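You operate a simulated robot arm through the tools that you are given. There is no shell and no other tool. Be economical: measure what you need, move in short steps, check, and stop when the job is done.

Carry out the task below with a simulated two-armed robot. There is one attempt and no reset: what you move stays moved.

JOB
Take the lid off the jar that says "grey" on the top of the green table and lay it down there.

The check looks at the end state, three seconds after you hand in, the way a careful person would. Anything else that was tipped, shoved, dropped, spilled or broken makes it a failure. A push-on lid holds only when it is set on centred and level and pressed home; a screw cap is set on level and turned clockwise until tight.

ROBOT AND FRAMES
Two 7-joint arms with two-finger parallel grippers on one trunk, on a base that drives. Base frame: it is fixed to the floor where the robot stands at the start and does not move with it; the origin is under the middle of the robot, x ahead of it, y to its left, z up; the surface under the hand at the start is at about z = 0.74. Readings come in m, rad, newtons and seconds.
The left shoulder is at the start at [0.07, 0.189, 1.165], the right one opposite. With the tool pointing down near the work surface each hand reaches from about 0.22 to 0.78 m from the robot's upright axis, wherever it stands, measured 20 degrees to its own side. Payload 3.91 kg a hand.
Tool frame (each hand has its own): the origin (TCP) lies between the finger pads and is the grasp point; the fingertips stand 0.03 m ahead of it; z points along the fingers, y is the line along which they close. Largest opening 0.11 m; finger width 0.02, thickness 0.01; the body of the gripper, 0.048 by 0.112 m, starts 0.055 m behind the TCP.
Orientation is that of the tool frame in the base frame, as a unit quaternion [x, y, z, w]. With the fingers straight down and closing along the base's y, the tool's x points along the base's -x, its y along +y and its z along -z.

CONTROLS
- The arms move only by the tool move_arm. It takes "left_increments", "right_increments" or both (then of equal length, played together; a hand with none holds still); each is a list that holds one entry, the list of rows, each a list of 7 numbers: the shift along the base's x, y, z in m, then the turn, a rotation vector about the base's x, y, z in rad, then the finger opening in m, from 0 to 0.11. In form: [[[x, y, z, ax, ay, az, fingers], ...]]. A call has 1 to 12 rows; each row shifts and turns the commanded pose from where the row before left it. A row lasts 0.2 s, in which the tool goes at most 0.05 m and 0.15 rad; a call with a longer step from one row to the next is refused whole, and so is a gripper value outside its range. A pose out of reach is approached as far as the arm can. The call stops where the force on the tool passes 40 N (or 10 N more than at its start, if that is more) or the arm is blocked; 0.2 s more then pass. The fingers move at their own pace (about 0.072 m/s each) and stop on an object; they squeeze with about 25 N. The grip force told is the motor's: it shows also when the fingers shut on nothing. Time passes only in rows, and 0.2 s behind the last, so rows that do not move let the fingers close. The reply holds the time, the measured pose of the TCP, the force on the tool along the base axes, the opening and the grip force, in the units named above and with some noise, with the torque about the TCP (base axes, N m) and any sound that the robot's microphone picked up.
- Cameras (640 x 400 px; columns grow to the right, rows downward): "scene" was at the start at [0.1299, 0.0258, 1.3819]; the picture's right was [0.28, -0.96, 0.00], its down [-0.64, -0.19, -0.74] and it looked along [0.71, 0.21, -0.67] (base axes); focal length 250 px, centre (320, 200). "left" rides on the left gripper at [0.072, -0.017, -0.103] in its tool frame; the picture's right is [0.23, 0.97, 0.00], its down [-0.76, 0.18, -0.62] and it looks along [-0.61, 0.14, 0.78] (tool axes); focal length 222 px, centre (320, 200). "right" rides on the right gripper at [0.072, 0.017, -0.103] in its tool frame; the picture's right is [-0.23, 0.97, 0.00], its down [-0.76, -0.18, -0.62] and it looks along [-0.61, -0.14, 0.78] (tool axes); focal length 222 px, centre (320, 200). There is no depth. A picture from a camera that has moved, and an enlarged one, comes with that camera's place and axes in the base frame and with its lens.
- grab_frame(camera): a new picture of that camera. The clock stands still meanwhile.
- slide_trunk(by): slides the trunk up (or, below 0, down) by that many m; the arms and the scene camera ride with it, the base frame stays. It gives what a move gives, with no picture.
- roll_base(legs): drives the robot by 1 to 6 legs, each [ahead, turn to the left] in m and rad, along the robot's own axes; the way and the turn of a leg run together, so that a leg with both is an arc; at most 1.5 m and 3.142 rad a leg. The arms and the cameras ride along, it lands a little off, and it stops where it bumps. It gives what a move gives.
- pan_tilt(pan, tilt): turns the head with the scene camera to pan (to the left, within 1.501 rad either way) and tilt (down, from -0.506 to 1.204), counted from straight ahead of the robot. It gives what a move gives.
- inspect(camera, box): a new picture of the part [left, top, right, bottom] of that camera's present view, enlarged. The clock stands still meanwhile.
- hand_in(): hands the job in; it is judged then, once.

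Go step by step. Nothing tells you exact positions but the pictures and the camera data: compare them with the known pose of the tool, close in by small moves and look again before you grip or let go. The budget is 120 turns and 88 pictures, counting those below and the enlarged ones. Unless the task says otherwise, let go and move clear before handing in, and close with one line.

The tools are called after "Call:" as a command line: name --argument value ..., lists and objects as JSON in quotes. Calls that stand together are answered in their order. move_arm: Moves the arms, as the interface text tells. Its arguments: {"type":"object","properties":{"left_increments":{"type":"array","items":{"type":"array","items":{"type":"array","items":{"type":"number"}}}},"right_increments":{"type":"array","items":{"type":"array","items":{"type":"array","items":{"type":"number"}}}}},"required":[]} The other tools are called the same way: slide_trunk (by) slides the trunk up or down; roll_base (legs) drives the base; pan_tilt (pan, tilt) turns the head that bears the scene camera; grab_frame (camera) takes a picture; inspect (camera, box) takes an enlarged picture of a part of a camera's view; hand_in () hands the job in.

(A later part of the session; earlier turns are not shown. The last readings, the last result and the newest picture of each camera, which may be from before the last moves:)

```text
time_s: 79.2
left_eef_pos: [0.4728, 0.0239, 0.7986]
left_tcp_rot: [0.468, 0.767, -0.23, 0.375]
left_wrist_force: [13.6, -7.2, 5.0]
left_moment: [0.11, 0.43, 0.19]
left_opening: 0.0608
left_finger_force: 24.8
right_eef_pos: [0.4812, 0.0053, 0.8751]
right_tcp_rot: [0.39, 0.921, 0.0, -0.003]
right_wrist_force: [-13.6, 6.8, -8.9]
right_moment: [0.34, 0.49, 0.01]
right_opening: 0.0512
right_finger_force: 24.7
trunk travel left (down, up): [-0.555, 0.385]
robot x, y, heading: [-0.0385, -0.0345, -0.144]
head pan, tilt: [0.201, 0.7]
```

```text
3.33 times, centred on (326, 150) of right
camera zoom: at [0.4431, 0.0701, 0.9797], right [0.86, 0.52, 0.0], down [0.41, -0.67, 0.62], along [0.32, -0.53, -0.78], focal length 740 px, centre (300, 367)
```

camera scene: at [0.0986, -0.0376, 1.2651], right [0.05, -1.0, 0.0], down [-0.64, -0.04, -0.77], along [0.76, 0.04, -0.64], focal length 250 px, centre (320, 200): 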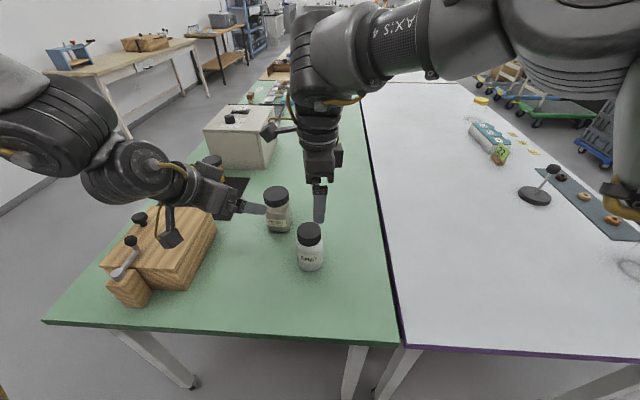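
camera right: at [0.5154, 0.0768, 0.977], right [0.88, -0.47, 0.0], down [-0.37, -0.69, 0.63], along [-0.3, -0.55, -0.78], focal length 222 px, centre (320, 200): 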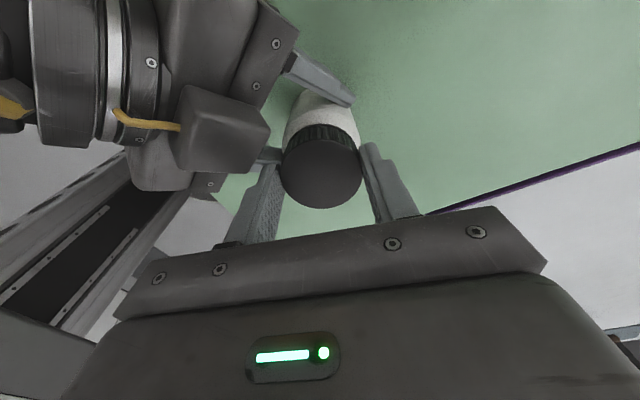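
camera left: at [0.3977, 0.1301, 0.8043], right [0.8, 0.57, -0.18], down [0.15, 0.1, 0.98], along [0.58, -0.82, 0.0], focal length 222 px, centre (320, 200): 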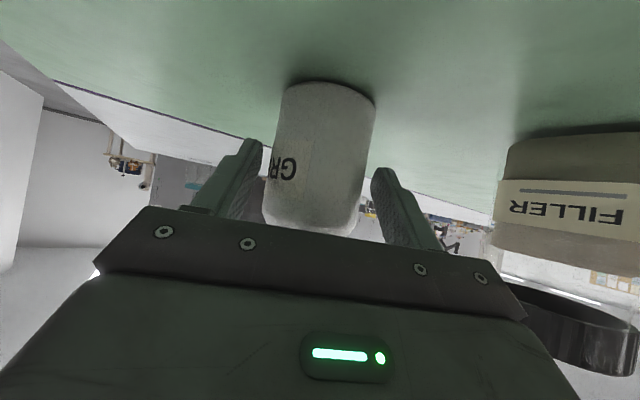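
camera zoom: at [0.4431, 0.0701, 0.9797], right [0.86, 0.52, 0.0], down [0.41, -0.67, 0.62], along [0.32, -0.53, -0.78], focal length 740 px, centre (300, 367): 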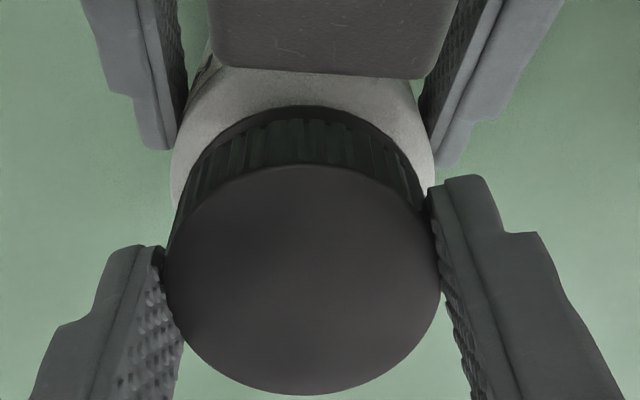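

Call:
move_arm --right_increments '[[[0, 0, -0.001, 0, 0, 0, 0.076], [-0.001, 0.001, 0, 0, 0, 0, 0.076], [0, 0, 0, 0, 0, -0.14, 0.076], [0, 0, 0, 0, 0, -0.14, 0.076], [0, 0, 0, 0, 0, -0.14, 0.076], [0, 0, 0, 0, 0, -0.14, 0.076], [0, 0, 0, 0, 0, -0.14, 0.076], [0, 0, 0, 0, 0, -0.14, 0.076], [0, 0, 0, 0, 0, -0.14, 0.076], [0, 0, 0, 0, 0, -0.1, 0.076], [0, 0, 0, 0, 0, 0, 0.076]]]'

Call:
move_arm --right_increments '[[[0, 0, 0, 0, 0, 0, 0.06], [0, 0, 0, 0, 0, 0, 0.03], [0, 0, 0, 0, 0, 0, 0.03], [0, 0, 0, 0, 0, 0, 0.03], [0, 0, 0, 0, 0, 0.12, 0.03], [0, 0, 0, 0, 0, 0.14, 0.03], [0, 0, 0, 0, 0, 0.14, 0.03], [0, 0, 0, 0, 0, 0.14, 0.03], [0, 0, 0.0003, 0, 0, 0.14, 0.03], [0, 0, 0, 0, 0, 0.14, 0.03], [0, 0, 0, 0, 0, 0.14, 0.03], [0, 0, 0, 0, 0, 0.14, 0.03]]]'

Call:
inspect --camera "right" --box '[230, 90, 422, 210]'

```text
time_s: 81.6
left_eef_pos: [0.4705, 0.0247, 0.7973]
left_tcp_rot: [0.469, 0.767, -0.23, 0.373]
left_wrist_force: [-1.7, -0.9, -0.4]
left_moment: [-0.06, -0.01, -0.03]
left_opening: 0.0611
left_finger_force: 24.9
right_eef_pos: [0.4788, 0.0121, 0.876]
right_tcp_rot: [0.805, 0.593, -0.002, -0.001]
right_wrist_force: [-0.6, 0.9, 0.3]
right_moment: [0.0, -0.01, 0.0]
right_opening: 0.076
right_finger_force: 0.0
trunk travel left (down, up): [-0.555, 0.385]
robot x, y, heading: [-0.0375, -0.0362, -0.148]
head pan, tilt: [0.201, 0.7]
```

```text
time_s: 84.2
left_eef_pos: [0.4717, 0.0248, 0.7996]
left_tcp_rot: [0.468, 0.766, -0.229, 0.376]
left_wrist_force: [10.5, -12.2, -6.2]
left_moment: [0.44, 0.16, 0.05]
left_opening: 0.0613
left_finger_force: 24.7
right_eef_pos: [0.4793, 0.0067, 0.8757]
right_tcp_rot: [0.378, 0.926, 0.0, -0.003]
right_wrist_force: [-9.7, 12.3, 6.1]
right_moment: [0.72, 0.65, 0.01]
right_opening: 0.0519
right_finger_force: 25.2
trunk travel left (down, up): [-0.555, 0.385]
robot x, y, heading: [-0.0385, -0.0369, -0.149]
head pan, tilt: [0.201, 0.7]
```

```text
3.33 times, centred on (326, 150) of right
camera zoom: at [0.4407, 0.0701, 0.9807], right [0.84, 0.54, 0.0], down [0.42, -0.66, 0.62], along [0.33, -0.52, -0.79], focal length 740 px, centre (300, 367)
```

zoom: 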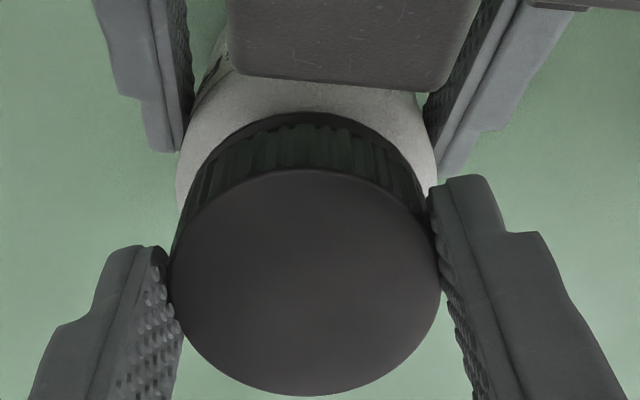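

The force shows the lid now pushes the hand up, so it is rising. I'll do a pull test and then continue.

Call:
move_arm --right_increments '[[[0, -0.001, 0.001, 0, 0, 0, 0.03], [0, 0, 0.001, 0, 0, 0, 0.03], [0, 0, 0.001, 0, 0, 0, 0.03], [0, 0, 0, 0, 0, 0, 0.03]]]'

```text
time_s: 85.2
left_eef_pos: [0.4712, 0.0242, 0.7986]
left_tcp_rot: [0.468, 0.766, -0.231, 0.375]
left_wrist_force: [8.6, -8.0, 12.7]
left_moment: [-0.05, 0.22, 0.11]
left_opening: 0.0611
left_finger_force: 24.9
right_eef_pos: [0.4797, 0.0048, 0.8784]
right_tcp_rot: [0.382, 0.924, 0.0, -0.004]
right_wrist_force: [-9.6, 8.1, -16.2]
right_moment: [0.43, 0.34, 0.01]
right_opening: 0.0513
right_finger_force: 25.2
trunk travel left (down, up): [-0.555, 0.385]
robot x, y, heading: [-0.0343, -0.0374, -0.145]
head pan, tilt: [0.201, 0.7]
```

Call:
move_arm --right_increments '[[[0, 0, -0.002, 0, 0, 0, 0.076], [0, 0.001, -0.002, 0, 0, 0, 0.076], [0, 0, 0, 0, 0, -0.14, 0.076], [0, 0, 0, 0, 0, -0.14, 0.076], [0, 0, 0, 0, 0, -0.14, 0.076], [0, 0, 0, 0, 0, -0.14, 0.076], [0, 0, 0, 0, 0, -0.14, 0.076], [0, 0, 0, 0, 0, -0.14, 0.076], [0, 0, 0, 0, 0, -0.14, 0.076], [0, 0, 0, 0, 0, -0.1, 0.076], [0, 0, 0, 0, 0, 0, 0.076]]]'

Call:
move_arm --right_increments '[[[0, 0, 0, 0, 0, 0, 0.06], [0, 0, 0, 0, 0, 0, 0.03], [0, 0, 0, 0, 0, 0, 0.03], [0, 0, 0, 0, 0, 0, 0.03], [0, 0, 0, 0, 0, 0.12, 0.03], [0, 0, 0, 0, 0, 0.14, 0.03], [0, 0, 0.0003, 0, 0, 0.14, 0.03], [0, 0, 0, 0, 0, 0.14, 0.03], [0, 0, 0.0003, 0, 0, 0.14, 0.03], [0, 0, 0, 0, 0, 0.14, 0.03], [0, 0, 0, 0, 0, 0.14, 0.03], [0, 0, 0, 0, 0, 0.14, 0.03]]]'

Call:
move_arm --right_increments '[[[0, 0, 0.001, 0, 0, 0, 0.03], [0, 0, 0.001, 0, 0, 0, 0.03], [0, 0, 0, 0, 0, 0, 0.03]]]'

Call:
inspect --camera "scene" --box '[210, 150, 402, 270]'

```text
time_s: 87.6
left_eef_pos: [0.4698, 0.0242, 0.7995]
left_tcp_rot: [0.469, 0.767, -0.229, 0.374]
left_wrist_force: [2.1, 1.6, 12.5]
left_moment: [-0.56, -0.51, 0.15]
left_opening: 0.0606
left_finger_force: 24.5
right_eef_pos: [0.477, 0.011, 0.8741]
right_tcp_rot: [0.799, 0.601, -0.002, 0.0]
right_wrist_force: [-0.1, -0.2, 1.2]
right_moment: [0.0, 0.0, 0.01]
right_opening: 0.0761
right_finger_force: 0.0
trunk travel left (down, up): [-0.555, 0.385]
robot x, y, heading: [-0.0348, -0.0384, -0.147]
head pan, tilt: [0.201, 0.7]
```

```text
time_s: 90.2
left_eef_pos: [0.4724, 0.0242, 0.7979]
left_tcp_rot: [0.467, 0.767, -0.229, 0.376]
left_wrist_force: [11.9, -10.3, -6.8]
left_moment: [0.4, 0.22, 0.16]
left_opening: 0.0612
left_finger_force: 25.4
right_eef_pos: [0.4796, 0.0069, 0.8769]
right_tcp_rot: [0.369, 0.93, -0.001, -0.004]
right_wrist_force: [-11.7, 10.2, 7.4]
right_moment: [0.64, 0.74, -0.04]
right_opening: 0.0516
right_finger_force: 24.8
trunk travel left (down, up): [-0.555, 0.385]
robot x, y, heading: [-0.0329, -0.0336, -0.147]
head pan, tilt: [0.201, 0.7]
```

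```text
time_s: 91.0
left_eef_pos: [0.4719, 0.0245, 0.7983]
left_tcp_rot: [0.468, 0.767, -0.229, 0.376]
left_wrist_force: [17.2, -1.3, 3.0]
left_moment: [-0.18, 0.3, 0.39]
left_opening: 0.0612
left_finger_force: 25.0
right_eef_pos: [0.4799, 0.0053, 0.8759]
right_tcp_rot: [0.371, 0.929, -0.001, -0.001]
right_wrist_force: [-16.4, 1.2, -4.4]
right_moment: [0.12, 0.81, -0.01]
right_opening: 0.0517
right_finger_force: 25.2
trunk travel left (down, up): [-0.555, 0.385]
robot x, y, heading: [-0.0359, -0.0356, -0.151]
head pan, tilt: [0.201, 0.7]
```

```text
3.33 times, centred on (306, 210) of scene
camera zoom: at [0.0992, -0.0378, 1.265], right [0.05, -1.0, 0.0], down [-0.64, -0.04, -0.76], along [0.76, 0.04, -0.64], focal length 832 px, centre (367, 167)
```

zoom: 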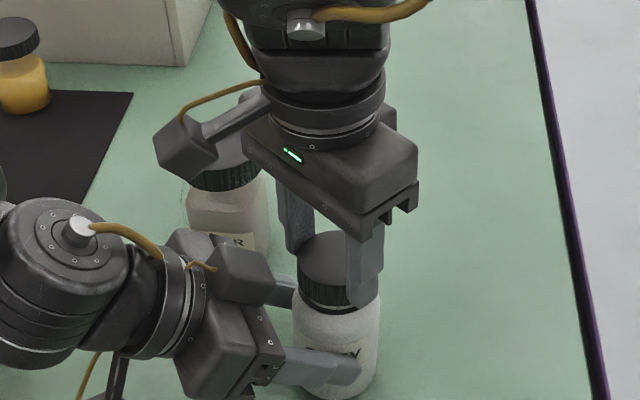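

Call:
move_arm --right_increments '[[[0, 0, -0.001, 0, 0, 0, 0.076], [0, 0.001, 0, 0, 0, 0, 0.076], [0, 0, 0, 0, 0, -0.14, 0.076], [0, 0, 0, 0, 0, -0.14, 0.076], [0, 0, 0, 0, 0, -0.14, 0.076], [0, 0, 0, 0, 0, -0.14, 0.076], [0, 0, 0, 0, 0, -0.14, 0.076], [0, 0, 0, 0, 0, -0.14, 0.076], [0, 0, 0, 0, 0, -0.14, 0.076], [0, 0, 0, 0, 0, -0.12, 0.076], [0, 0, 0, 0, 0, 0, 0.076]]]'

Call:
move_arm --right_increments '[[[0.001, -0.001, 0, 0, 0, 0, 0.06], [0, 0, 0, 0, 0, 0, 0.03], [0, 0, 0, 0, 0, 0, 0.03], [0, 0, 0, 0, 0, 0, 0.03], [0, 0, 0, 0, 0, 0.12, 0.03], [0, 0, 0, 0, 0, 0.14, 0.03], [0, 0, 0.0003, 0, 0, 0.14, 0.03], [0, 0, 0, 0, 0, 0.14, 0.03], [0, 0, 0.0003, 0, 0, 0.14, 0.03], [0, 0, 0, 0, 0, 0.14, 0.03], [0, 0, 0, 0, 0, 0.14, 0.03], [0, 0, 0, 0, 0, 0.14, 0.03]]]'

Call:
move_arm --right_increments '[[[0, 0, 0.001, 0, 0, 0, 0.03], [0, 0, 0.001, 0, 0, 0, 0.03], [0, 0, 0, 0, 0, 0, 0.03]]]'

Call:
inspect --camera "right" --box '[230, 90, 422, 210]'

```text
time_s: 93.4
left_eef_pos: [0.4696, 0.0239, 0.7986]
left_tcp_rot: [0.469, 0.766, -0.23, 0.374]
left_wrist_force: [-3.5, -2.7, 8.1]
left_moment: [-0.57, -0.12, -0.2]
left_opening: 0.0609
left_finger_force: 25.4
right_eef_pos: [0.4773, 0.0119, 0.8771]
right_tcp_rot: [0.8, 0.6, -0.002, 0.0]
right_wrist_force: [-0.2, 0.2, 0.1]
right_moment: [-0.01, -0.02, 0.01]
right_opening: 0.0761
right_finger_force: 0.0
trunk travel left (down, up): [-0.555, 0.385]
robot x, y, heading: [-0.031, -0.0351, -0.151]
head pan, tilt: [0.201, 0.7]
```

```text
time_s: 96.0
left_eef_pos: [0.4725, 0.0244, 0.7977]
left_tcp_rot: [0.468, 0.767, -0.229, 0.375]
left_wrist_force: [11.7, -2.4, 0.1]
left_moment: [0.18, 0.65, 0.24]
left_opening: 0.061
left_finger_force: 24.5
right_eef_pos: [0.4812, 0.0075, 0.8769]
right_tcp_rot: [0.37, 0.929, -0.001, -0.002]
right_wrist_force: [-11.3, 3.4, -3.7]
right_moment: [0.14, 0.32, -0.06]
right_opening: 0.0511
right_finger_force: 24.9
trunk travel left (down, up): [-0.555, 0.385]
robot x, y, heading: [-0.0341, -0.0391, -0.148]
head pan, tilt: [0.201, 0.7]
```

```text
time_s: 96.8
left_eef_pos: [0.4716, 0.0244, 0.7982]
left_tcp_rot: [0.468, 0.767, -0.229, 0.375]
left_wrist_force: [14.8, -0.6, 2.6]
left_moment: [-0.01, 0.73, 0.31]
left_opening: 0.0612
left_finger_force: 25.2
right_eef_pos: [0.4805, 0.0059, 0.8767]
right_tcp_rot: [0.371, 0.929, 0.0, -0.004]
right_wrist_force: [-15.0, 0.6, -6.7]
right_moment: [0.05, 0.4, 0.0]
right_opening: 0.0516
right_finger_force: 24.7
trunk travel left (down, up): [-0.555, 0.385]
robot x, y, heading: [-0.0338, -0.0352, -0.143]
head pan, tilt: [0.201, 0.7]
```

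```text
3.33 times, centred on (326, 150) of right
camera zoom: at [0.4407, 0.0696, 0.9824], right [0.84, 0.55, 0.0], down [0.43, -0.65, 0.62], along [0.34, -0.52, -0.78], focal length 740 px, centre (300, 367)
```

zoom: 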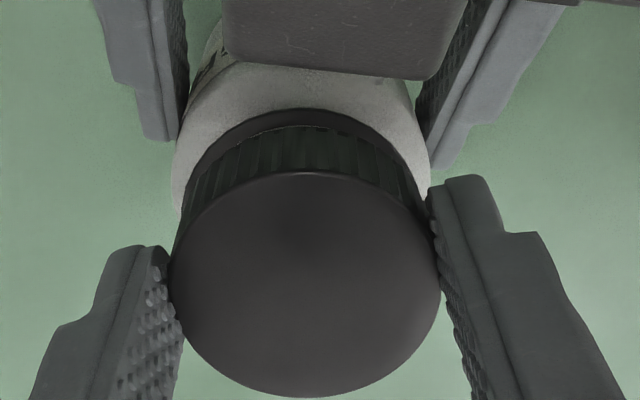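

A dark gap is growing under the rim, so the lid is rising. Another stroke.

Call:
move_arm --right_increments '[[[0, 0, -0.001, 0, 0, 0, 0.076], [0, 0.001, 0, 0, 0, 0, 0.076], [0, 0, 0, 0, 0, -0.14, 0.076], [0, 0, 0, 0, 0, -0.14, 0.076], [0, 0, 0, 0, 0, -0.14, 0.076], [0, 0, 0, 0, 0, -0.14, 0.076], [0, 0, 0, 0, 0, -0.14, 0.076], [0, 0, 0, 0, 0, -0.14, 0.076], [0, 0, 0, 0, 0, -0.14, 0.076], [0, 0, 0, 0, 0, -0.12, 0.076], [0, 0, 0, 0, 0, 0, 0.076]]]'

Call:
move_arm --right_increments '[[[0.001, -0.001, 0, 0, 0, 0, 0.06], [0, 0, 0, 0, 0, 0, 0.03], [0, 0, 0, 0, 0, 0, 0.03], [0, 0, 0, 0, 0, 0, 0.03], [0, 0, 0, 0, 0, 0.12, 0.03], [0, 0, 0, 0, 0, 0.14, 0.03], [0, 0, 0.0003, 0, 0, 0.14, 0.03], [0, 0, 0, 0, 0, 0.14, 0.03], [0, 0, 0.0003, 0, 0, 0.14, 0.03], [0, 0, 0, 0, 0, 0.14, 0.03], [0, 0, 0, 0, 0, 0.14, 0.03], [0, 0, 0, 0, 0, 0.14, 0.03]]]'

Call:
move_arm --right_increments '[[[-0.0008, 0, 0.001, 0, 0, 0, 0.03], [0, 0, 0.001, 0, 0, 0, 0.03], [0, 0, 0.001, 0, 0, 0, 0.03], [0, 0, 0, 0, 0, 0, 0.03]]]'

Call:
inspect --camera "right" --box '[230, 90, 422, 210]'

```text
time_s: 99.2
left_eef_pos: [0.4716, 0.0257, 0.7981]
left_tcp_rot: [0.469, 0.766, -0.23, 0.374]
left_wrist_force: [0.2, 0.4, -2.3]
left_moment: [0.01, -0.01, -0.02]
left_opening: 0.0611
left_finger_force: 24.9
right_eef_pos: [0.4791, 0.0108, 0.8769]
right_tcp_rot: [0.8, 0.601, -0.003, 0.0]
right_wrist_force: [-1.1, -0.5, 0.1]
right_moment: [-0.02, -0.04, -0.01]
right_opening: 0.0761
right_finger_force: 0.2
trunk travel left (down, up): [-0.555, 0.385]
robot x, y, heading: [-0.0347, -0.0358, -0.15]
head pan, tilt: [0.201, 0.7]
```

```text
time_s: 101.8
left_eef_pos: [0.4713, 0.0245, 0.7994]
left_tcp_rot: [0.468, 0.767, -0.229, 0.375]
left_wrist_force: [14.6, -3.7, -3.7]
left_moment: [0.24, 0.68, 0.4]
left_opening: 0.0613
left_finger_force: 25.0
right_eef_pos: [0.4825, 0.0056, 0.8793]
right_tcp_rot: [0.37, 0.929, 0.0, -0.002]
right_wrist_force: [-15.2, 5.6, 0.2]
right_moment: [0.23, 0.47, -0.18]
right_opening: 0.0511
right_finger_force: 24.9
trunk travel left (down, up): [-0.555, 0.385]
robot x, y, heading: [-0.0331, -0.0397, -0.148]
head pan, tilt: [0.201, 0.7]
```

```text
time_s: 102.8
left_eef_pos: [0.4711, 0.0244, 0.7986]
left_tcp_rot: [0.469, 0.766, -0.231, 0.374]
left_wrist_force: [12.1, -3.5, 5.8]
left_moment: [-0.23, 0.22, 0.23]
left_opening: 0.061
left_finger_force: 25.3
right_eef_pos: [0.4807, 0.005, 0.8797]
right_tcp_rot: [0.372, 0.928, 0.001, -0.002]
right_wrist_force: [-10.4, 2.7, -5.0]
right_moment: [0.1, 0.33, -0.02]
right_opening: 0.051
right_finger_force: 25.4
trunk travel left (down, up): [-0.555, 0.385]
robot x, y, heading: [-0.0333, -0.0359, -0.145]
head pan, tilt: [0.201, 0.7]
```

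```text
3.33 times, centred on (326, 150) of right
camera zoom: at [0.4414, 0.0678, 0.9845], right [0.84, 0.55, 0.0], down [0.43, -0.66, 0.62], along [0.34, -0.52, -0.79], focal length 740 px, centre (300, 367)
```

zoom: 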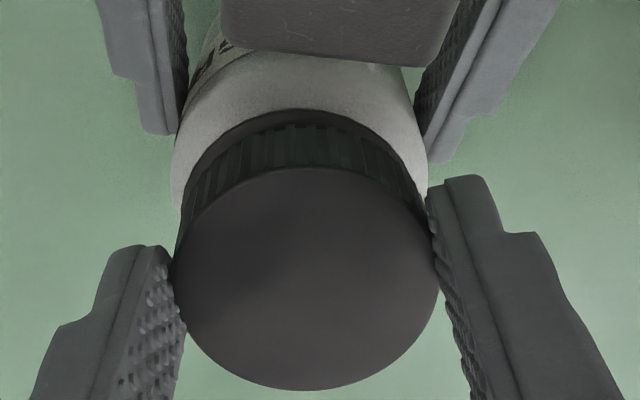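

Call:
move_arm --right_increments '[[[0, 0, 0.0015, 0, 0, 0, 0.03], [0, 0, 0.0015, 0, 0, 0, 0.03], [0, 0, 0, 0, 0, 0, 0.03]]]'

```text
time_s: 103.6
left_eef_pos: [0.4707, 0.0236, 0.7987]
left_tcp_rot: [0.469, 0.766, -0.23, 0.374]
left_wrist_force: [11.3, -3.9, 10.7]
left_moment: [-0.47, -0.18, 0.26]
left_opening: 0.061
left_finger_force: 24.8
right_eef_pos: [0.4816, 0.0041, 0.8834]
right_tcp_rot: [0.373, 0.928, 0.0, -0.003]
right_wrist_force: [-7.2, 2.5, -3.0]
right_moment: [0.07, 0.2, -0.03]
right_opening: 0.0512
right_finger_force: 25.0
trunk travel left (down, up): [-0.555, 0.385]
robot x, y, heading: [-0.0322, -0.0375, -0.144]
head pan, tilt: [0.201, 0.7]
```

Call:
inspect --camera "scene" --box '[240, 170, 384, 260]'

Call:
inspect --camera "right" --box '[230, 90, 422, 210]'

```text
4.44 times, centred on (312, 215) of scene
camera zoom: at [0.0987, -0.0381, 1.2651], right [0.05, -1.0, 0.0], down [-0.64, -0.03, -0.77], along [0.76, 0.04, -0.64], focal length 1109 px, centre (356, 133)
```

zoom: 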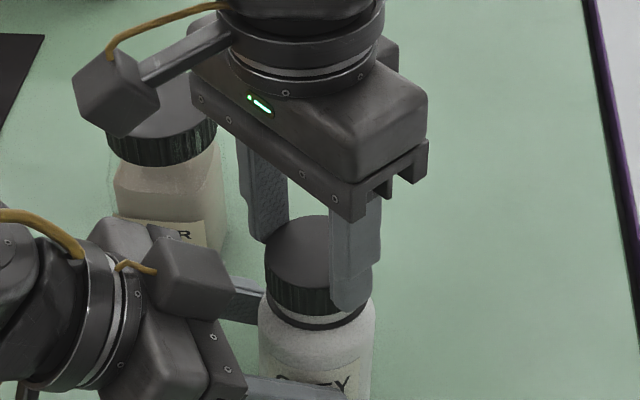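

```text
3.33 times, centred on (326, 150) of right
camera zoom: at [0.4417, 0.0674, 0.9876], right [0.84, 0.55, 0.0], down [0.43, -0.66, 0.62], along [0.33, -0.52, -0.79], focal length 740 px, centre (300, 367)
```

zoom: 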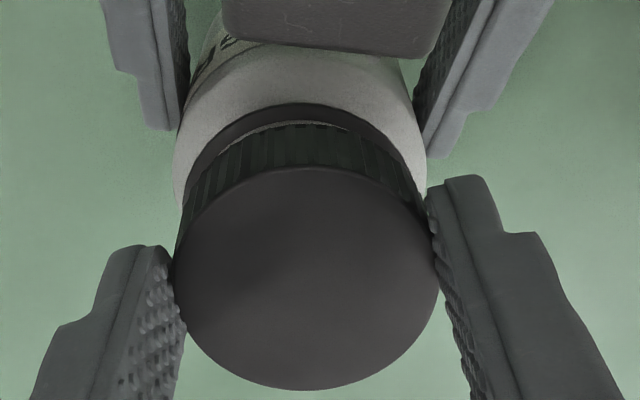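

A clear gap now shows between the lid and the neck ring, so the lid seems free. I'll lift straight up gently.

Call:
move_arm --right_increments '[[[0, 0, 0.002, 0, 0, 0, 0.03], [0, 0, 0.002, 0, 0, 0, 0.03], [0, 0, 0.002, 0, 0, 0, 0.03], [0, 0, 0, 0, 0, 0, 0.03]]]'

Call:
inspect --camera "scene" --box '[240, 170, 384, 260]'

```text
time_s: 104.6
left_eef_pos: [0.4698, 0.0249, 0.7982]
left_tcp_rot: [0.469, 0.767, -0.23, 0.373]
left_wrist_force: [5.9, -1.2, 10.1]
left_moment: [-0.67, -0.65, 0.22]
left_opening: 0.0609
left_finger_force: 24.8
right_eef_pos: [0.4828, 0.0018, 0.8877]
right_tcp_rot: [0.375, 0.927, -0.001, -0.004]
right_wrist_force: [0.2, -0.5, -0.3]
right_moment: [-0.02, -0.02, 0.03]
right_opening: 0.0539
right_finger_force: 0.1
trunk travel left (down, up): [-0.555, 0.385]
robot x, y, heading: [-0.0364, -0.0331, -0.15]
head pan, tilt: [0.201, 0.7]
```

```text
4.44 times, centred on (312, 215) of scene
camera zoom: at [0.0983, -0.0381, 1.2652], right [0.05, -1.0, 0.0], down [-0.64, -0.03, -0.77], along [0.76, 0.04, -0.64], focal length 1109 px, centre (356, 133)
```

zoom: 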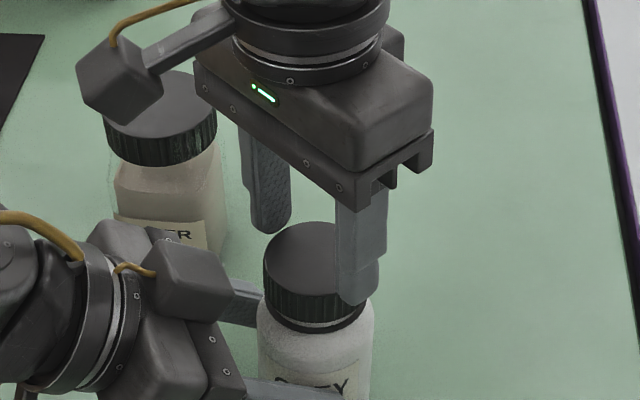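

Call:
move_arm --right_increments '[[[0, 0, 0, 0, 0, 0, 0.054], [0, 0, 0, 0, 0, 0, 0.054]]]'

Call:
inspect --camera "right" --box '[230, 90, 422, 210]'

```text
time_s: 105.2
left_eef_pos: [0.47, 0.0245, 0.7979]
left_tcp_rot: [0.469, 0.767, -0.23, 0.373]
left_wrist_force: [1.8, 1.8, 9.0]
left_moment: [-0.57, -0.23, 0.08]
left_opening: 0.0609
left_finger_force: 25.5
right_eef_pos: [0.4814, 0.0043, 0.8911]
right_tcp_rot: [0.374, 0.927, 0.002, -0.004]
right_wrist_force: [-1.0, -2.4, -0.6]
right_moment: [-0.02, 0.05, 0.04]
right_opening: 0.055
right_finger_force: 0.0
trunk travel left (down, up): [-0.555, 0.385]
robot x, y, heading: [-0.0355, -0.0375, -0.148]
head pan, tilt: [0.201, 0.7]
```

```text
3.33 times, centred on (326, 150) of right
camera zoom: at [0.4421, 0.0663, 0.995], right [0.84, 0.54, 0.0], down [0.43, -0.66, 0.62], along [0.33, -0.52, -0.79], focal length 740 px, centre (300, 367)
```

zoom: 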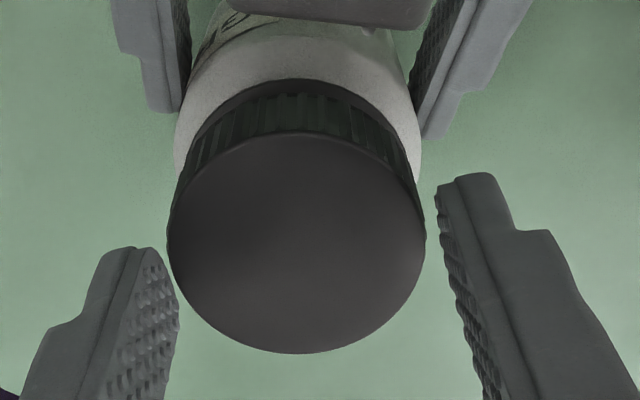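

The fingers slid off the top of the lid, which is still seated on the neck. I'll regrip lower and do more turns.

Call:
move_arm --right_increments '[[[0, 0, 0, 0, 0, 0, 0.076], [0, 0, 0, 0, 0, 0, 0.076], [0, 0, 0, 0, 0, -0.14, 0.076], [0, 0, 0, 0, 0, -0.14, 0.076], [0, 0, 0, 0, 0, -0.14, 0.076], [0, 0, 0, 0, 0, -0.14, 0.076], [0, 0, 0, 0, 0, -0.14, 0.076], [0, 0, 0, 0, 0, -0.14, 0.076], [0, 0, -0.005, 0, 0, -0.14, 0.076], [0, 0, -0.005, 0, 0, -0.1, 0.076], [0, 0, -0.005, 0, 0, 0, 0.076], [0, 0, 0, 0, 0, 0, 0.076]]]'

Call:
inspect --camera "right" --box '[230, 90, 422, 210]'

Call:
inspect --camera "scene" --box '[240, 170, 384, 260]'

```text
time_s: 107.8
left_eef_pos: [0.4713, 0.0257, 0.7976]
left_tcp_rot: [0.468, 0.767, -0.23, 0.374]
left_wrist_force: [-0.3, 0.3, -2.4]
left_moment: [0.02, 0.04, -0.04]
left_opening: 0.0606
left_finger_force: 24.6
right_eef_pos: [0.48, 0.0089, 0.8754]
right_tcp_rot: [0.793, 0.609, -0.002, 0.0]
right_wrist_force: [0.1, -0.3, 0.2]
right_moment: [-0.01, 0.0, 0.03]
right_opening: 0.0762
right_finger_force: 0.0
trunk travel left (down, up): [-0.555, 0.385]
robot x, y, heading: [-0.0374, -0.038, -0.147]
head pan, tilt: [0.201, 0.7]
```

```text
3.33 times, centred on (326, 150) of right
camera zoom: at [0.5145, 0.077, 0.9787], right [0.88, -0.47, 0.0], down [-0.37, -0.69, 0.63], along [-0.3, -0.55, -0.78], focal length 740 px, centre (300, 367)
```

zoom: 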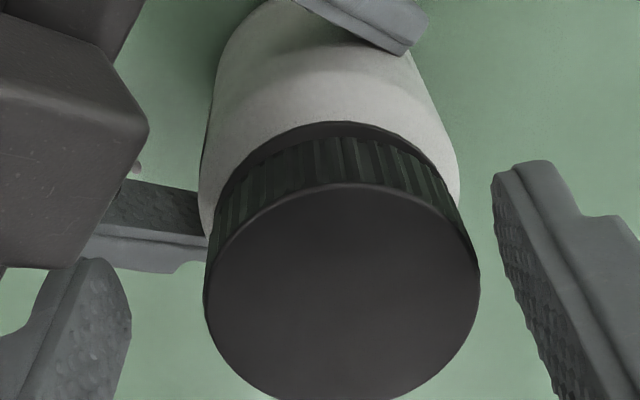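

```text
4.44 times, centred on (312, 215) of scene
camera zoom: at [0.0992, -0.0378, 1.265], right [0.05, -1.0, 0.0], down [-0.64, -0.04, -0.76], along [0.76, 0.04, -0.64], focal length 1109 px, centre (356, 133)
```

zoom: 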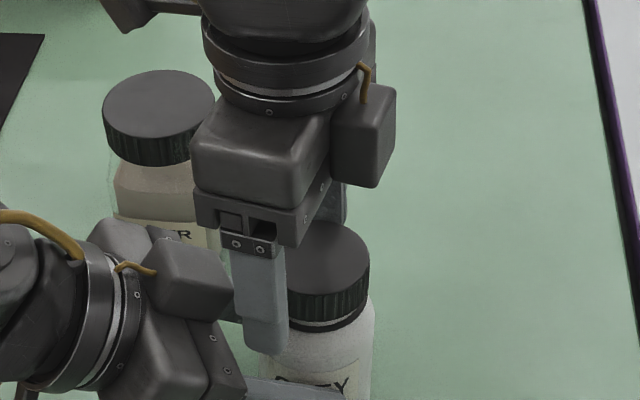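

Call:
move_arm --right_increments '[[[0.003, -0.002, -0.001, 0, 0, 0, 0.065], [0, 0, 0, 0, 0, 0, 0.03], [0, 0, 0, 0, 0, 0, 0.03], [0, 0, 0, 0, 0, 0, 0.03], [0, 0, 0, 0, 0, 0.12, 0.03], [0, 0, 0, 0, 0, 0.14, 0.03], [0, 0, 0.0003, 0, 0, 0.14, 0.03], [0, 0, 0, 0, 0, 0.14, 0.03], [0, 0, 0.0003, 0, 0, 0.14, 0.03], [0, 0, 0, 0, 0, 0.14, 0.03], [0, 0, 0.0003, 0, 0, 0.14, 0.03], [0, 0, 0, 0, 0, 0.14, 0.03]]]'

Call:
move_arm --right_increments '[[[0, 0, 0.001, 0, 0, 0, 0.03], [0, 0, 0.001, 0, 0, 0, 0.03], [0, 0, 0, 0, 0, 0, 0.03]]]'

Call:
inspect --camera "right" --box '[230, 90, 422, 210]'

```text
time_s: 110.4
left_eef_pos: [0.4707, 0.0252, 0.7981]
left_tcp_rot: [0.468, 0.768, -0.227, 0.374]
left_wrist_force: [15.0, 13.4, -1.2]
left_moment: [-0.25, -0.04, 1.08]
left_opening: 0.0609
left_finger_force: 25.3
right_eef_pos: [0.4839, 0.0043, 0.8766]
right_tcp_rot: [0.362, 0.932, -0.002, 0.0]
right_wrist_force: [-14.5, -12.9, 1.9]
right_moment: [-0.64, 0.98, -0.56]
right_opening: 0.0521
right_finger_force: 25.1
trunk travel left (down, up): [-0.555, 0.385]
robot x, y, heading: [-0.0392, -0.0357, -0.146]
head pan, tilt: [0.201, 0.7]
```

```text
time_s: 111.2
left_eef_pos: [0.4719, 0.0254, 0.7977]
left_tcp_rot: [0.469, 0.767, -0.229, 0.374]
left_wrist_force: [17.5, 17.4, -0.4]
left_moment: [-0.32, 0.03, 0.79]
left_opening: 0.0613
left_finger_force: 24.9
right_eef_pos: [0.4847, 0.0047, 0.877]
right_tcp_rot: [0.361, 0.933, -0.001, -0.002]
right_wrist_force: [-16.0, -16.8, 0.5]
right_moment: [-0.82, 1.06, -0.18]
right_opening: 0.0524
right_finger_force: 25.0
trunk travel left (down, up): [-0.555, 0.385]
robot x, y, heading: [-0.0376, -0.0368, -0.144]
head pan, tilt: [0.201, 0.7]
```

```text
3.33 times, centred on (326, 150) of right
camera zoom: at [0.443, 0.067, 0.9811], right [0.82, 0.57, 0.0], down [0.44, -0.64, 0.62], along [0.35, -0.51, -0.78], focal length 740 px, centre (300, 367)
```

zoom: 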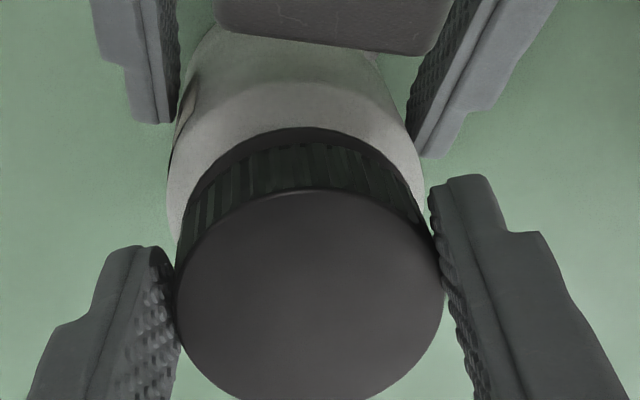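

Call:
move_arm --right_increments '[[[-0.0015, -0.0015, 0, 0, 0, 0, 0.03], [0, 0, 0.001, 0, 0, 0, 0.03], [0, 0, 0, 0, 0, 0, 0.03]]]'

Call:
inspect --camera "scene" --box '[240, 170, 384, 260]'

Call:
grab_frame --camera "left"

```text
time_s: 112.0
left_eef_pos: [0.4695, 0.0246, 0.7974]
left_tcp_rot: [0.47, 0.766, -0.231, 0.372]
left_wrist_force: [2.3, 13.0, 3.4]
left_moment: [-0.26, -0.3, 0.53]
left_opening: 0.0609
left_finger_force: 25.2
right_eef_pos: [0.4834, 0.0043, 0.8768]
right_tcp_rot: [0.36, 0.933, -0.001, 0.0]
right_wrist_force: [-3.1, -12.7, -3.4]
right_moment: [-0.68, 0.36, -0.29]
right_opening: 0.0522
right_finger_force: 24.7
trunk travel left (down, up): [-0.555, 0.385]
robot x, y, heading: [-0.0364, -0.0374, -0.144]
head pan, tilt: [0.201, 0.7]
```

```text
4.44 times, centred on (312, 215) of scene
camera zoom: at [0.099, -0.0377, 1.265], right [0.05, -1.0, 0.0], down [-0.64, -0.04, -0.76], along [0.76, 0.04, -0.64], focal length 1109 px, centre (356, 133)
```

zoom: 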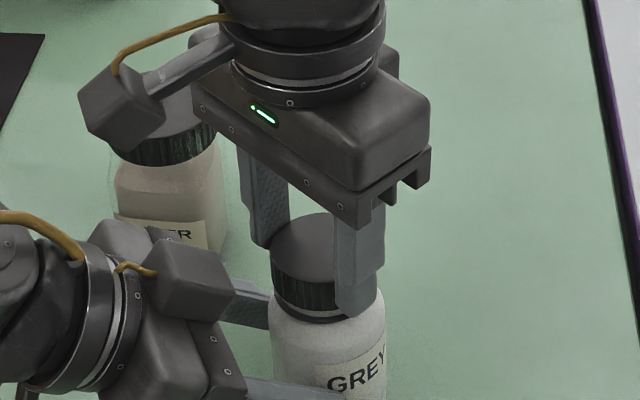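

```text
25 pictures are left
camera left: at [0.397, 0.1299, 0.8043], right [0.8, 0.57, -0.18], down [0.15, 0.1, 0.98], along [0.57, -0.82, 0.0], focal length 222 px, centre (320, 200)
```

left: 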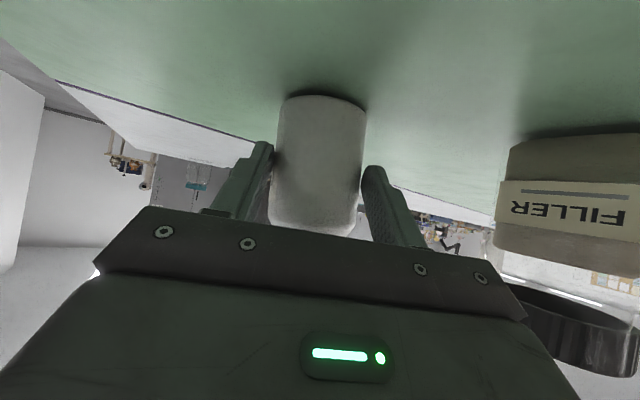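

While I was side-loading it, the jar slipped towards the left fingertips and turned with the lid. I'll open the left hand, draw the jar 10 mm deeper with the right hand, and regrip.

Call:
move_arm --left_increments '[[[0, 0, 0, 0, 0, 0, 0.08], [0, 0, 0, 0, 0, 0, 0.08], [0, 0, 0, 0, 0, 0, 0.08], [0, 0, 0, 0, 0, 0, 0.08], [0, 0, 0, 0, 0, 0, 0.08], [0, 0, 0, 0, 0, 0, 0.06], [0, 0, 0, 0, 0, 0, 0.03], [0, 0, 0, 0, 0, 0, 0.03], [0, 0, 0, 0, 0, 0, 0.03]]]' --right_increments '[[[0, 0, 0, 0, 0, 0, 0.03], [0, 0, 0, 0, 0, 0, 0.03], [-0.0015, 0.003, 0, 0, 0, 0, 0.03], [-0.0015, 0.003, 0, 0, 0, 0, 0.03], [-0.0015, 0.003, 0, 0, 0, 0, 0.03], [0, 0, 0, 0, 0, 0, 0.03], [0, 0, 0, 0, 0, 0, 0.03], [0, 0, 0, 0, 0, 0, 0.03], [0, 0, 0, 0, 0, 0, 0.03]]]'

Call:
grab_frame --camera "left"

```text
time_s: 114.0
left_eef_pos: [0.4701, 0.0246, 0.7976]
left_tcp_rot: [0.468, 0.767, -0.23, 0.374]
left_wrist_force: [-3.2, 1.9, 5.6]
left_moment: [-0.17, 0.05, 0.04]
left_opening: 0.0626
left_finger_force: 25.7
right_eef_pos: [0.4771, 0.0156, 0.8788]
right_tcp_rot: [0.359, 0.933, -0.001, 0.0]
right_wrist_force: [3.6, -2.0, -9.6]
right_moment: [-0.05, -0.38, -0.02]
right_opening: 0.0524
right_finger_force: 24.8
trunk travel left (down, up): [-0.555, 0.385]
robot x, y, heading: [-0.0362, -0.0371, -0.145]
head pan, tilt: [0.201, 0.7]
```

```text
24 pictures are left
camera left: at [0.3981, 0.1301, 0.8043], right [0.8, 0.57, -0.18], down [0.15, 0.1, 0.98], along [0.58, -0.82, 0.0], focal length 222 px, centre (320, 200)
```

left: 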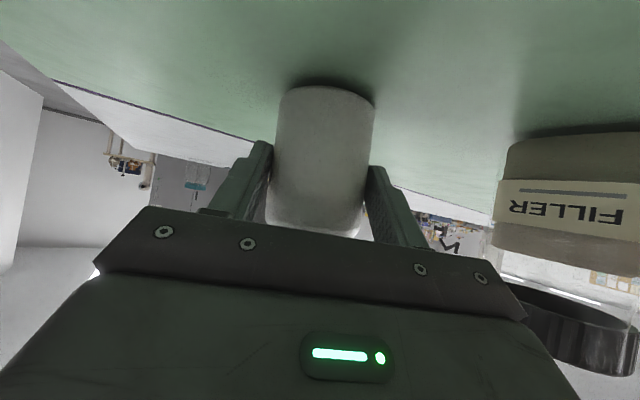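

Call:
move_arm --right_increments '[[[0, 0, -0.002, 0, 0, 0, 0.074], [0, 0, -0.002, 0, 0, 0, 0.074], [0, 0, 0, 0, 0, -0.14, 0.074], [0, 0, 0, 0, 0, -0.14, 0.074], [0, 0, 0, 0, 0, -0.14, 0.074], [0, 0, 0, 0, 0, -0.14, 0.074], [0, 0, 0, 0, 0, -0.14, 0.074], [0, 0, 0, 0, 0, -0.14, 0.074], [0, 0, 0, 0, 0, -0.14, 0.074], [0, 0, 0, 0, 0, -0.08, 0.074], [0, 0, 0, 0, 0, 0, 0.074]]]'

Call:
inspect --camera "right" --box '[230, 90, 422, 210]'

```text
time_s: 116.4
left_eef_pos: [0.4707, 0.0253, 0.7982]
left_tcp_rot: [0.469, 0.767, -0.23, 0.373]
left_wrist_force: [-0.1, -0.7, -0.9]
left_moment: [0.05, 0.0, -0.02]
left_opening: 0.0614
left_finger_force: 25.0
right_eef_pos: [0.476, 0.0165, 0.8745]
right_tcp_rot: [0.781, 0.624, -0.003, 0.0]
right_wrist_force: [0.1, -0.4, -0.1]
right_moment: [0.02, -0.01, 0.01]
right_opening: 0.0739
right_finger_force: 0.0
trunk travel left (down, up): [-0.555, 0.385]
robot x, y, heading: [-0.037, -0.0361, -0.145]
head pan, tilt: [0.201, 0.7]
```

```text
3.33 times, centred on (326, 150) of right
camera zoom: at [0.5087, 0.0838, 0.9776], right [0.9, -0.44, 0.0], down [-0.34, -0.7, 0.63], along [-0.28, -0.56, -0.78], focal length 740 px, centre (300, 367)
```

zoom: 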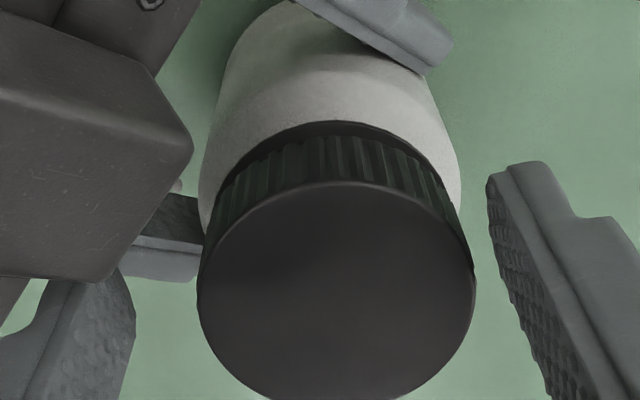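

Call:
move_arm --right_increments '[[[0.003, -0.001, -0.001, 0, 0, 0, 0.065], [0, -0.001, 0, 0, 0, 0, 0.03], [0, 0, 0, 0, 0, 0, 0.03], [0, 0, 0, 0, 0, 0, 0.03], [0, 0, 0, 0, 0, 0, 0.03]]]'

```text
time_s: 117.6
left_eef_pos: [0.4695, 0.0242, 0.7976]
left_tcp_rot: [0.469, 0.767, -0.231, 0.373]
left_wrist_force: [-16.7, -3.9, -0.1]
left_moment: [0.22, -0.8, -0.3]
left_opening: 0.0615
left_finger_force: 24.9
right_eef_pos: [0.4805, 0.0136, 0.8726]
right_tcp_rot: [0.781, 0.624, -0.001, 0.0]
right_wrist_force: [16.9, 4.3, -1.7]
right_moment: [0.1, -0.42, 0.06]
right_opening: 0.0512
right_finger_force: 25.1
trunk travel left (down, up): [-0.555, 0.385]
robot x, y, heading: [-0.0342, -0.0336, -0.144]
head pan, tilt: [0.201, 0.7]
```

Call:
move_arm --right_increments '[[[0.0015, 0, 0, 0, 0, 0, 0.03], [0, 0, 0, 0, 0, 0.12, 0.03], [0, 0, 0, 0, 0, 0.12, 0.03], [0, 0, 0, 0, 0, 0.12, 0.03], [0, 0, 0.0003, 0, 0, 0.12, 0.03], [0, 0, 0, 0, 0, 0, 0.03]]]'

```text
time_s: 119.0
left_eef_pos: [0.4722, 0.0248, 0.7986]
left_tcp_rot: [0.468, 0.767, -0.23, 0.375]
left_wrist_force: [11.4, 1.6, -2.8]
left_moment: [-0.12, 0.42, 0.8]
left_opening: 0.0609
left_finger_force: 25.1
right_eef_pos: [0.4813, 0.0134, 0.8729]
right_tcp_rot: [0.609, 0.793, -0.004, 0.0]
right_wrist_force: [-11.6, -1.8, -1.1]
right_moment: [0.01, 0.42, -0.63]
right_opening: 0.052
right_finger_force: 24.7
trunk travel left (down, up): [-0.555, 0.385]
robot x, y, heading: [-0.0352, -0.0376, -0.15]
head pan, tilt: [0.201, 0.7]
```

Torque is now resisting. The lid has risen, so my fingertips may also be gripping the fixed ring under it. I'll regrip about 7 mm higher and try lifting.

Call:
move_arm --right_increments '[[[0, 0, 0, 0, 0, 0, 0.065], [-0.001, 0, 0.003, 0, 0, 0, 0.065], [0, 0, 0.003, 0, 0, 0, 0.065], [0, 0, 0, 0, 0, 0, 0.065], [0, 0, 0, 0, 0, 0, 0.03], [0, 0, 0, 0, 0, 0, 0.03], [0, 0, 0, 0, 0, 0, 0.03]]]'

Call:
inspect --camera "scene" --box '[264, 190, 360, 250]'

```text
time_s: 120.6
left_eef_pos: [0.4722, 0.0245, 0.7972]
left_tcp_rot: [0.468, 0.767, -0.229, 0.375]
left_wrist_force: [10.7, 7.3, -3.1]
left_moment: [-0.26, 0.47, 0.24]
left_opening: 0.0611
left_finger_force: 25.0
right_eef_pos: [0.48, 0.0132, 0.879]
right_tcp_rot: [0.61, 0.792, -0.002, -0.001]
right_wrist_force: [-10.0, -7.2, -0.7]
right_moment: [-0.33, 0.47, 0.0]
right_opening: 0.0514
right_finger_force: 25.3
trunk travel left (down, up): [-0.555, 0.385]
robot x, y, heading: [-0.0342, -0.0343, -0.148]
head pan, tilt: [0.201, 0.7]
```

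```text
6.67 times, centred on (312, 220) of scene
camera zoom: at [0.0994, -0.0378, 1.265], right [0.05, -1.0, 0.0], down [-0.64, -0.04, -0.76], along [0.76, 0.04, -0.64], focal length 1664 px, centre (373, 67)
```

zoom: 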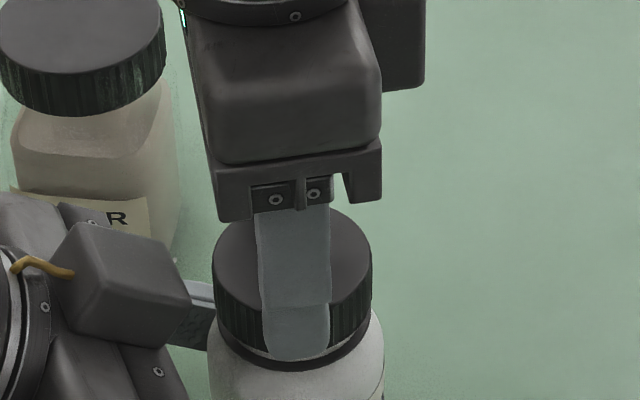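

Now the fingertips sit at the lid's bottom edge. I'll turn further and watch the torque.

Call:
move_arm --right_increments '[[[-0.001, -0.0005, 0.001, 0, 0, 0.1, 0.03], [0, 0, 0, 0, 0, 0.12, 0.03], [0, 0, 0.0003, 0, 0, 0.12, 0.03], [0, 0, 0, 0, 0, 0.12, 0.03], [0, 0, 0, 0, 0, 0, 0.03]]]'

```text
time_s: 121.8
left_eef_pos: [0.4719, 0.0254, 0.7978]
left_tcp_rot: [0.467, 0.767, -0.229, 0.375]
left_wrist_force: [13.6, 12.4, -1.5]
left_moment: [-0.5, 0.54, 0.75]
left_opening: 0.0611
left_finger_force: 25.0
right_eef_pos: [0.48, 0.0111, 0.8814]
right_tcp_rot: [0.414, 0.91, -0.001, 0.0]
right_wrist_force: [-13.2, -13.1, 0.1]
right_moment: [-0.5, 0.62, -0.42]
right_opening: 0.0514
right_finger_force: 25.1
trunk travel left (down, up): [-0.555, 0.385]
robot x, y, heading: [-0.0379, -0.0391, -0.146]
head pan, tilt: [0.201, 0.7]
```

Call:
move_arm --right_increments '[[[-0.0012, -0.001, 0, 0, 0, 0, 0.03], [0, 0, 0.001, 0, 0, 0, 0.03], [0, 0, 0.001, 0, 0, 0, 0.03], [0, 0, 0, 0, 0, 0, 0.03]]]'

Call:
inspect --camera "scene" --box '[264, 190, 360, 250]'

```text
time_s: 122.8
left_eef_pos: [0.47, 0.0245, 0.7976]
left_tcp_rot: [0.469, 0.766, -0.231, 0.374]
left_wrist_force: [3.0, 7.2, 4.7]
left_moment: [-0.28, 0.08, 0.23]
left_opening: 0.0614
left_finger_force: 24.9
right_eef_pos: [0.478, 0.0105, 0.8814]
right_tcp_rot: [0.415, 0.91, -0.002, 0.0]
right_wrist_force: [-1.9, -6.8, -8.8]
right_moment: [-0.36, 0.11, -0.14]
right_opening: 0.0512
right_finger_force: 24.6
trunk travel left (down, up): [-0.555, 0.385]
robot x, y, heading: [-0.0366, -0.0373, -0.144]
head pan, tilt: [0.201, 0.7]
```

```text
6.67 times, centred on (312, 220) of scene
camera zoom: at [0.0994, -0.0378, 1.2649], right [0.05, -1.0, 0.0], down [-0.64, -0.04, -0.76], along [0.76, 0.04, -0.64], focal length 1664 px, centre (373, 67)
```

zoom: 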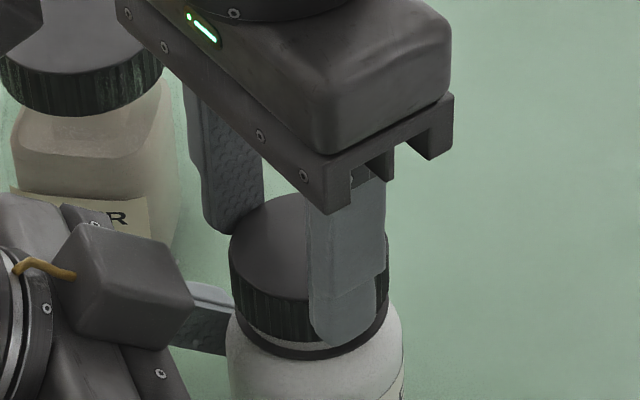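

The jar slid slightly again because of off-centre loads. I'll relax, reset the jar 4 mm deeper in the left fingers, then centre the right hand precisely using its camera before the next stroke.

Call:
move_arm --left_increments '[[[0, 0, 0, 0, 0, 0, 0.03], [0, 0, 0, 0, 0, 0, 0.08], [0, 0, 0, 0, 0, 0, 0.08], [0, 0, 0, 0, 0, 0, 0.08], [0, 0, 0, 0, 0, 0, 0.08], [0, 0, 0, 0, 0, 0, 0.06], [0, 0, 0, 0, 0, 0, 0.03], [0, 0, 0, 0, 0, 0, 0.03], [0, 0, 0, 0, 0, 0, 0.03]]]' --right_increments '[[[0, 0, -0.0015, 0, 0, 0, 0.03], [0, 0, 0, 0, 0, 0, 0.03], [0, 0, 0, 0, 0, 0, 0.03], [-0.001, 0.0018, 0, 0, 0, 0, 0.03], [-0.001, 0.0018, 0, 0, 0, 0, 0.03], [0, 0, 0, 0, 0, 0, 0.03], [0, 0, 0, 0, 0, 0, 0.03], [0, 0, 0, 0, 0, 0, 0.03], [0, 0, 0, 0, 0, 0, 0.03]]]'

Call:
move_arm --right_increments '[[[0, 0, 0, 0, 0, 0, 0.074], [0, 0, 0, 0, 0, 0, 0.074], [0, 0, 0, 0, 0, -0.14, 0.074], [0, 0, 0, 0, 0, -0.14, 0.074], [0, 0, 0, 0, 0, -0.14, 0.074], [0, 0, 0, 0, 0, -0.14, 0.074], [0, 0, 0, 0, 0, -0.14, 0.074], [0, 0, 0, 0, 0, -0.14, 0.074], [0, 0, 0, 0, 0, -0.1, 0.074], [0, 0, 0, 0, 0, 0, 0.074]]]'

Call:
inspect --camera "right" --box '[230, 100, 422, 220]'

```text
time_s: 124.8
left_eef_pos: [0.4711, 0.0244, 0.7979]
left_tcp_rot: [0.469, 0.767, -0.23, 0.373]
left_wrist_force: [0.7, -2.0, -0.1]
left_moment: [0.1, 0.1, -0.01]
left_opening: 0.0616
left_finger_force: 25.1
right_eef_pos: [0.4787, 0.0135, 0.8822]
right_tcp_rot: [0.416, 0.909, 0.0, 0.0]
right_wrist_force: [-0.6, 1.7, -1.8]
right_moment: [0.08, -0.03, 0.01]
right_opening: 0.0509
right_finger_force: 24.8
trunk travel left (down, up): [-0.555, 0.385]
robot x, y, heading: [-0.0336, -0.0323, -0.149]
head pan, tilt: [0.201, 0.7]
```

```text
time_s: 127.0
left_eef_pos: [0.4696, 0.0256, 0.7976]
left_tcp_rot: [0.468, 0.767, -0.229, 0.373]
left_wrist_force: [0.5, 0.7, -1.2]
left_moment: [0.07, 0.04, 0.03]
left_opening: 0.0612
left_finger_force: 25.0
right_eef_pos: [0.4761, 0.0164, 0.8809]
right_tcp_rot: [0.781, 0.625, -0.003, 0.0]
right_wrist_force: [0.2, 0.8, 0.1]
right_moment: [-0.04, 0.0, -0.01]
right_opening: 0.074
right_finger_force: 0.0
trunk travel left (down, up): [-0.555, 0.385]
robot x, y, heading: [-0.0382, -0.0394, -0.146]
head pan, tilt: [0.201, 0.7]
```

```text
3.33 times, centred on (326, 160) of right
camera zoom: at [0.5083, 0.0838, 0.985], right [0.9, -0.44, 0.0], down [-0.34, -0.7, 0.63], along [-0.27, -0.56, -0.78], focal length 740 px, centre (300, 333)
```

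zoom: 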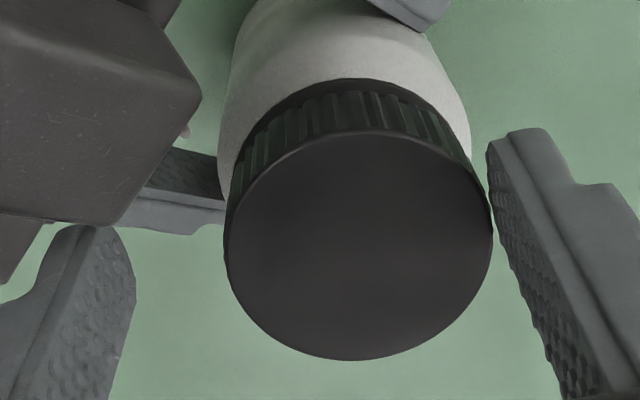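

The lid appears well off the right hand's axis. I'll lift the right hand clear and check how the jar stands.

Call:
move_arm --right_increments '[[[0, 0, 0.03, 0, 0, 0, 0.09], [0, 0, 0.03, 0, 0, 0, 0.09], [0.03, -0.03, 0.02, 0, 0, 0, 0.09], [0.03, -0.04, 0, 0, 0, 0, 0.09], [0, -0.04, 0, 0, 0, 0, 0.09], [0, -0.04, 0, 0, 0, 0, 0.09]]]'

Call:
inspect --camera "scene" --box '[232, 180, 392, 280]'

```text
time_s: 128.4
left_eef_pos: [0.4715, 0.0249, 0.7976]
left_tcp_rot: [0.469, 0.766, -0.231, 0.374]
left_wrist_force: [0.7, 0.1, 0.0]
left_moment: [0.07, 0.07, -0.02]
left_opening: 0.0614
left_finger_force: 25.3
right_eef_pos: [0.5364, -0.1347, 0.9625]
right_tcp_rot: [0.78, 0.625, -0.002, -0.001]
right_wrist_force: [-0.4, 0.2, 0.1]
right_moment: [0.01, 0.02, 0.03]
right_opening: 0.0898
right_finger_force: 0.1
trunk travel left (down, up): [-0.555, 0.385]
robot x, y, heading: [-0.0348, -0.0371, -0.146]
head pan, tilt: [0.201, 0.7]
```

```text
4.00 times, centred on (312, 230) of scene
camera zoom: at [0.0996, -0.0393, 1.2649], right [0.05, -1.0, 0.0], down [-0.64, -0.03, -0.76], along [0.76, 0.04, -0.64], focal length 998 px, centre (352, 80)
```

zoom: 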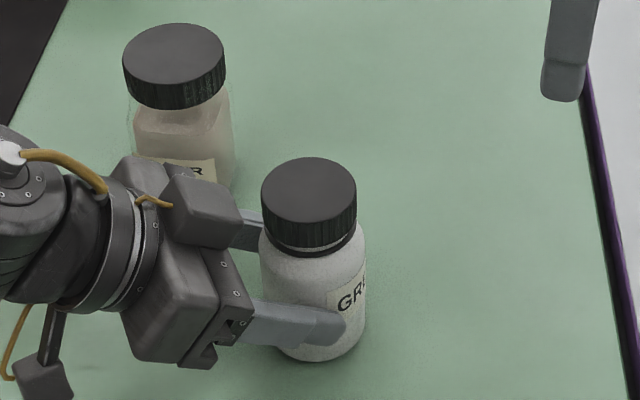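

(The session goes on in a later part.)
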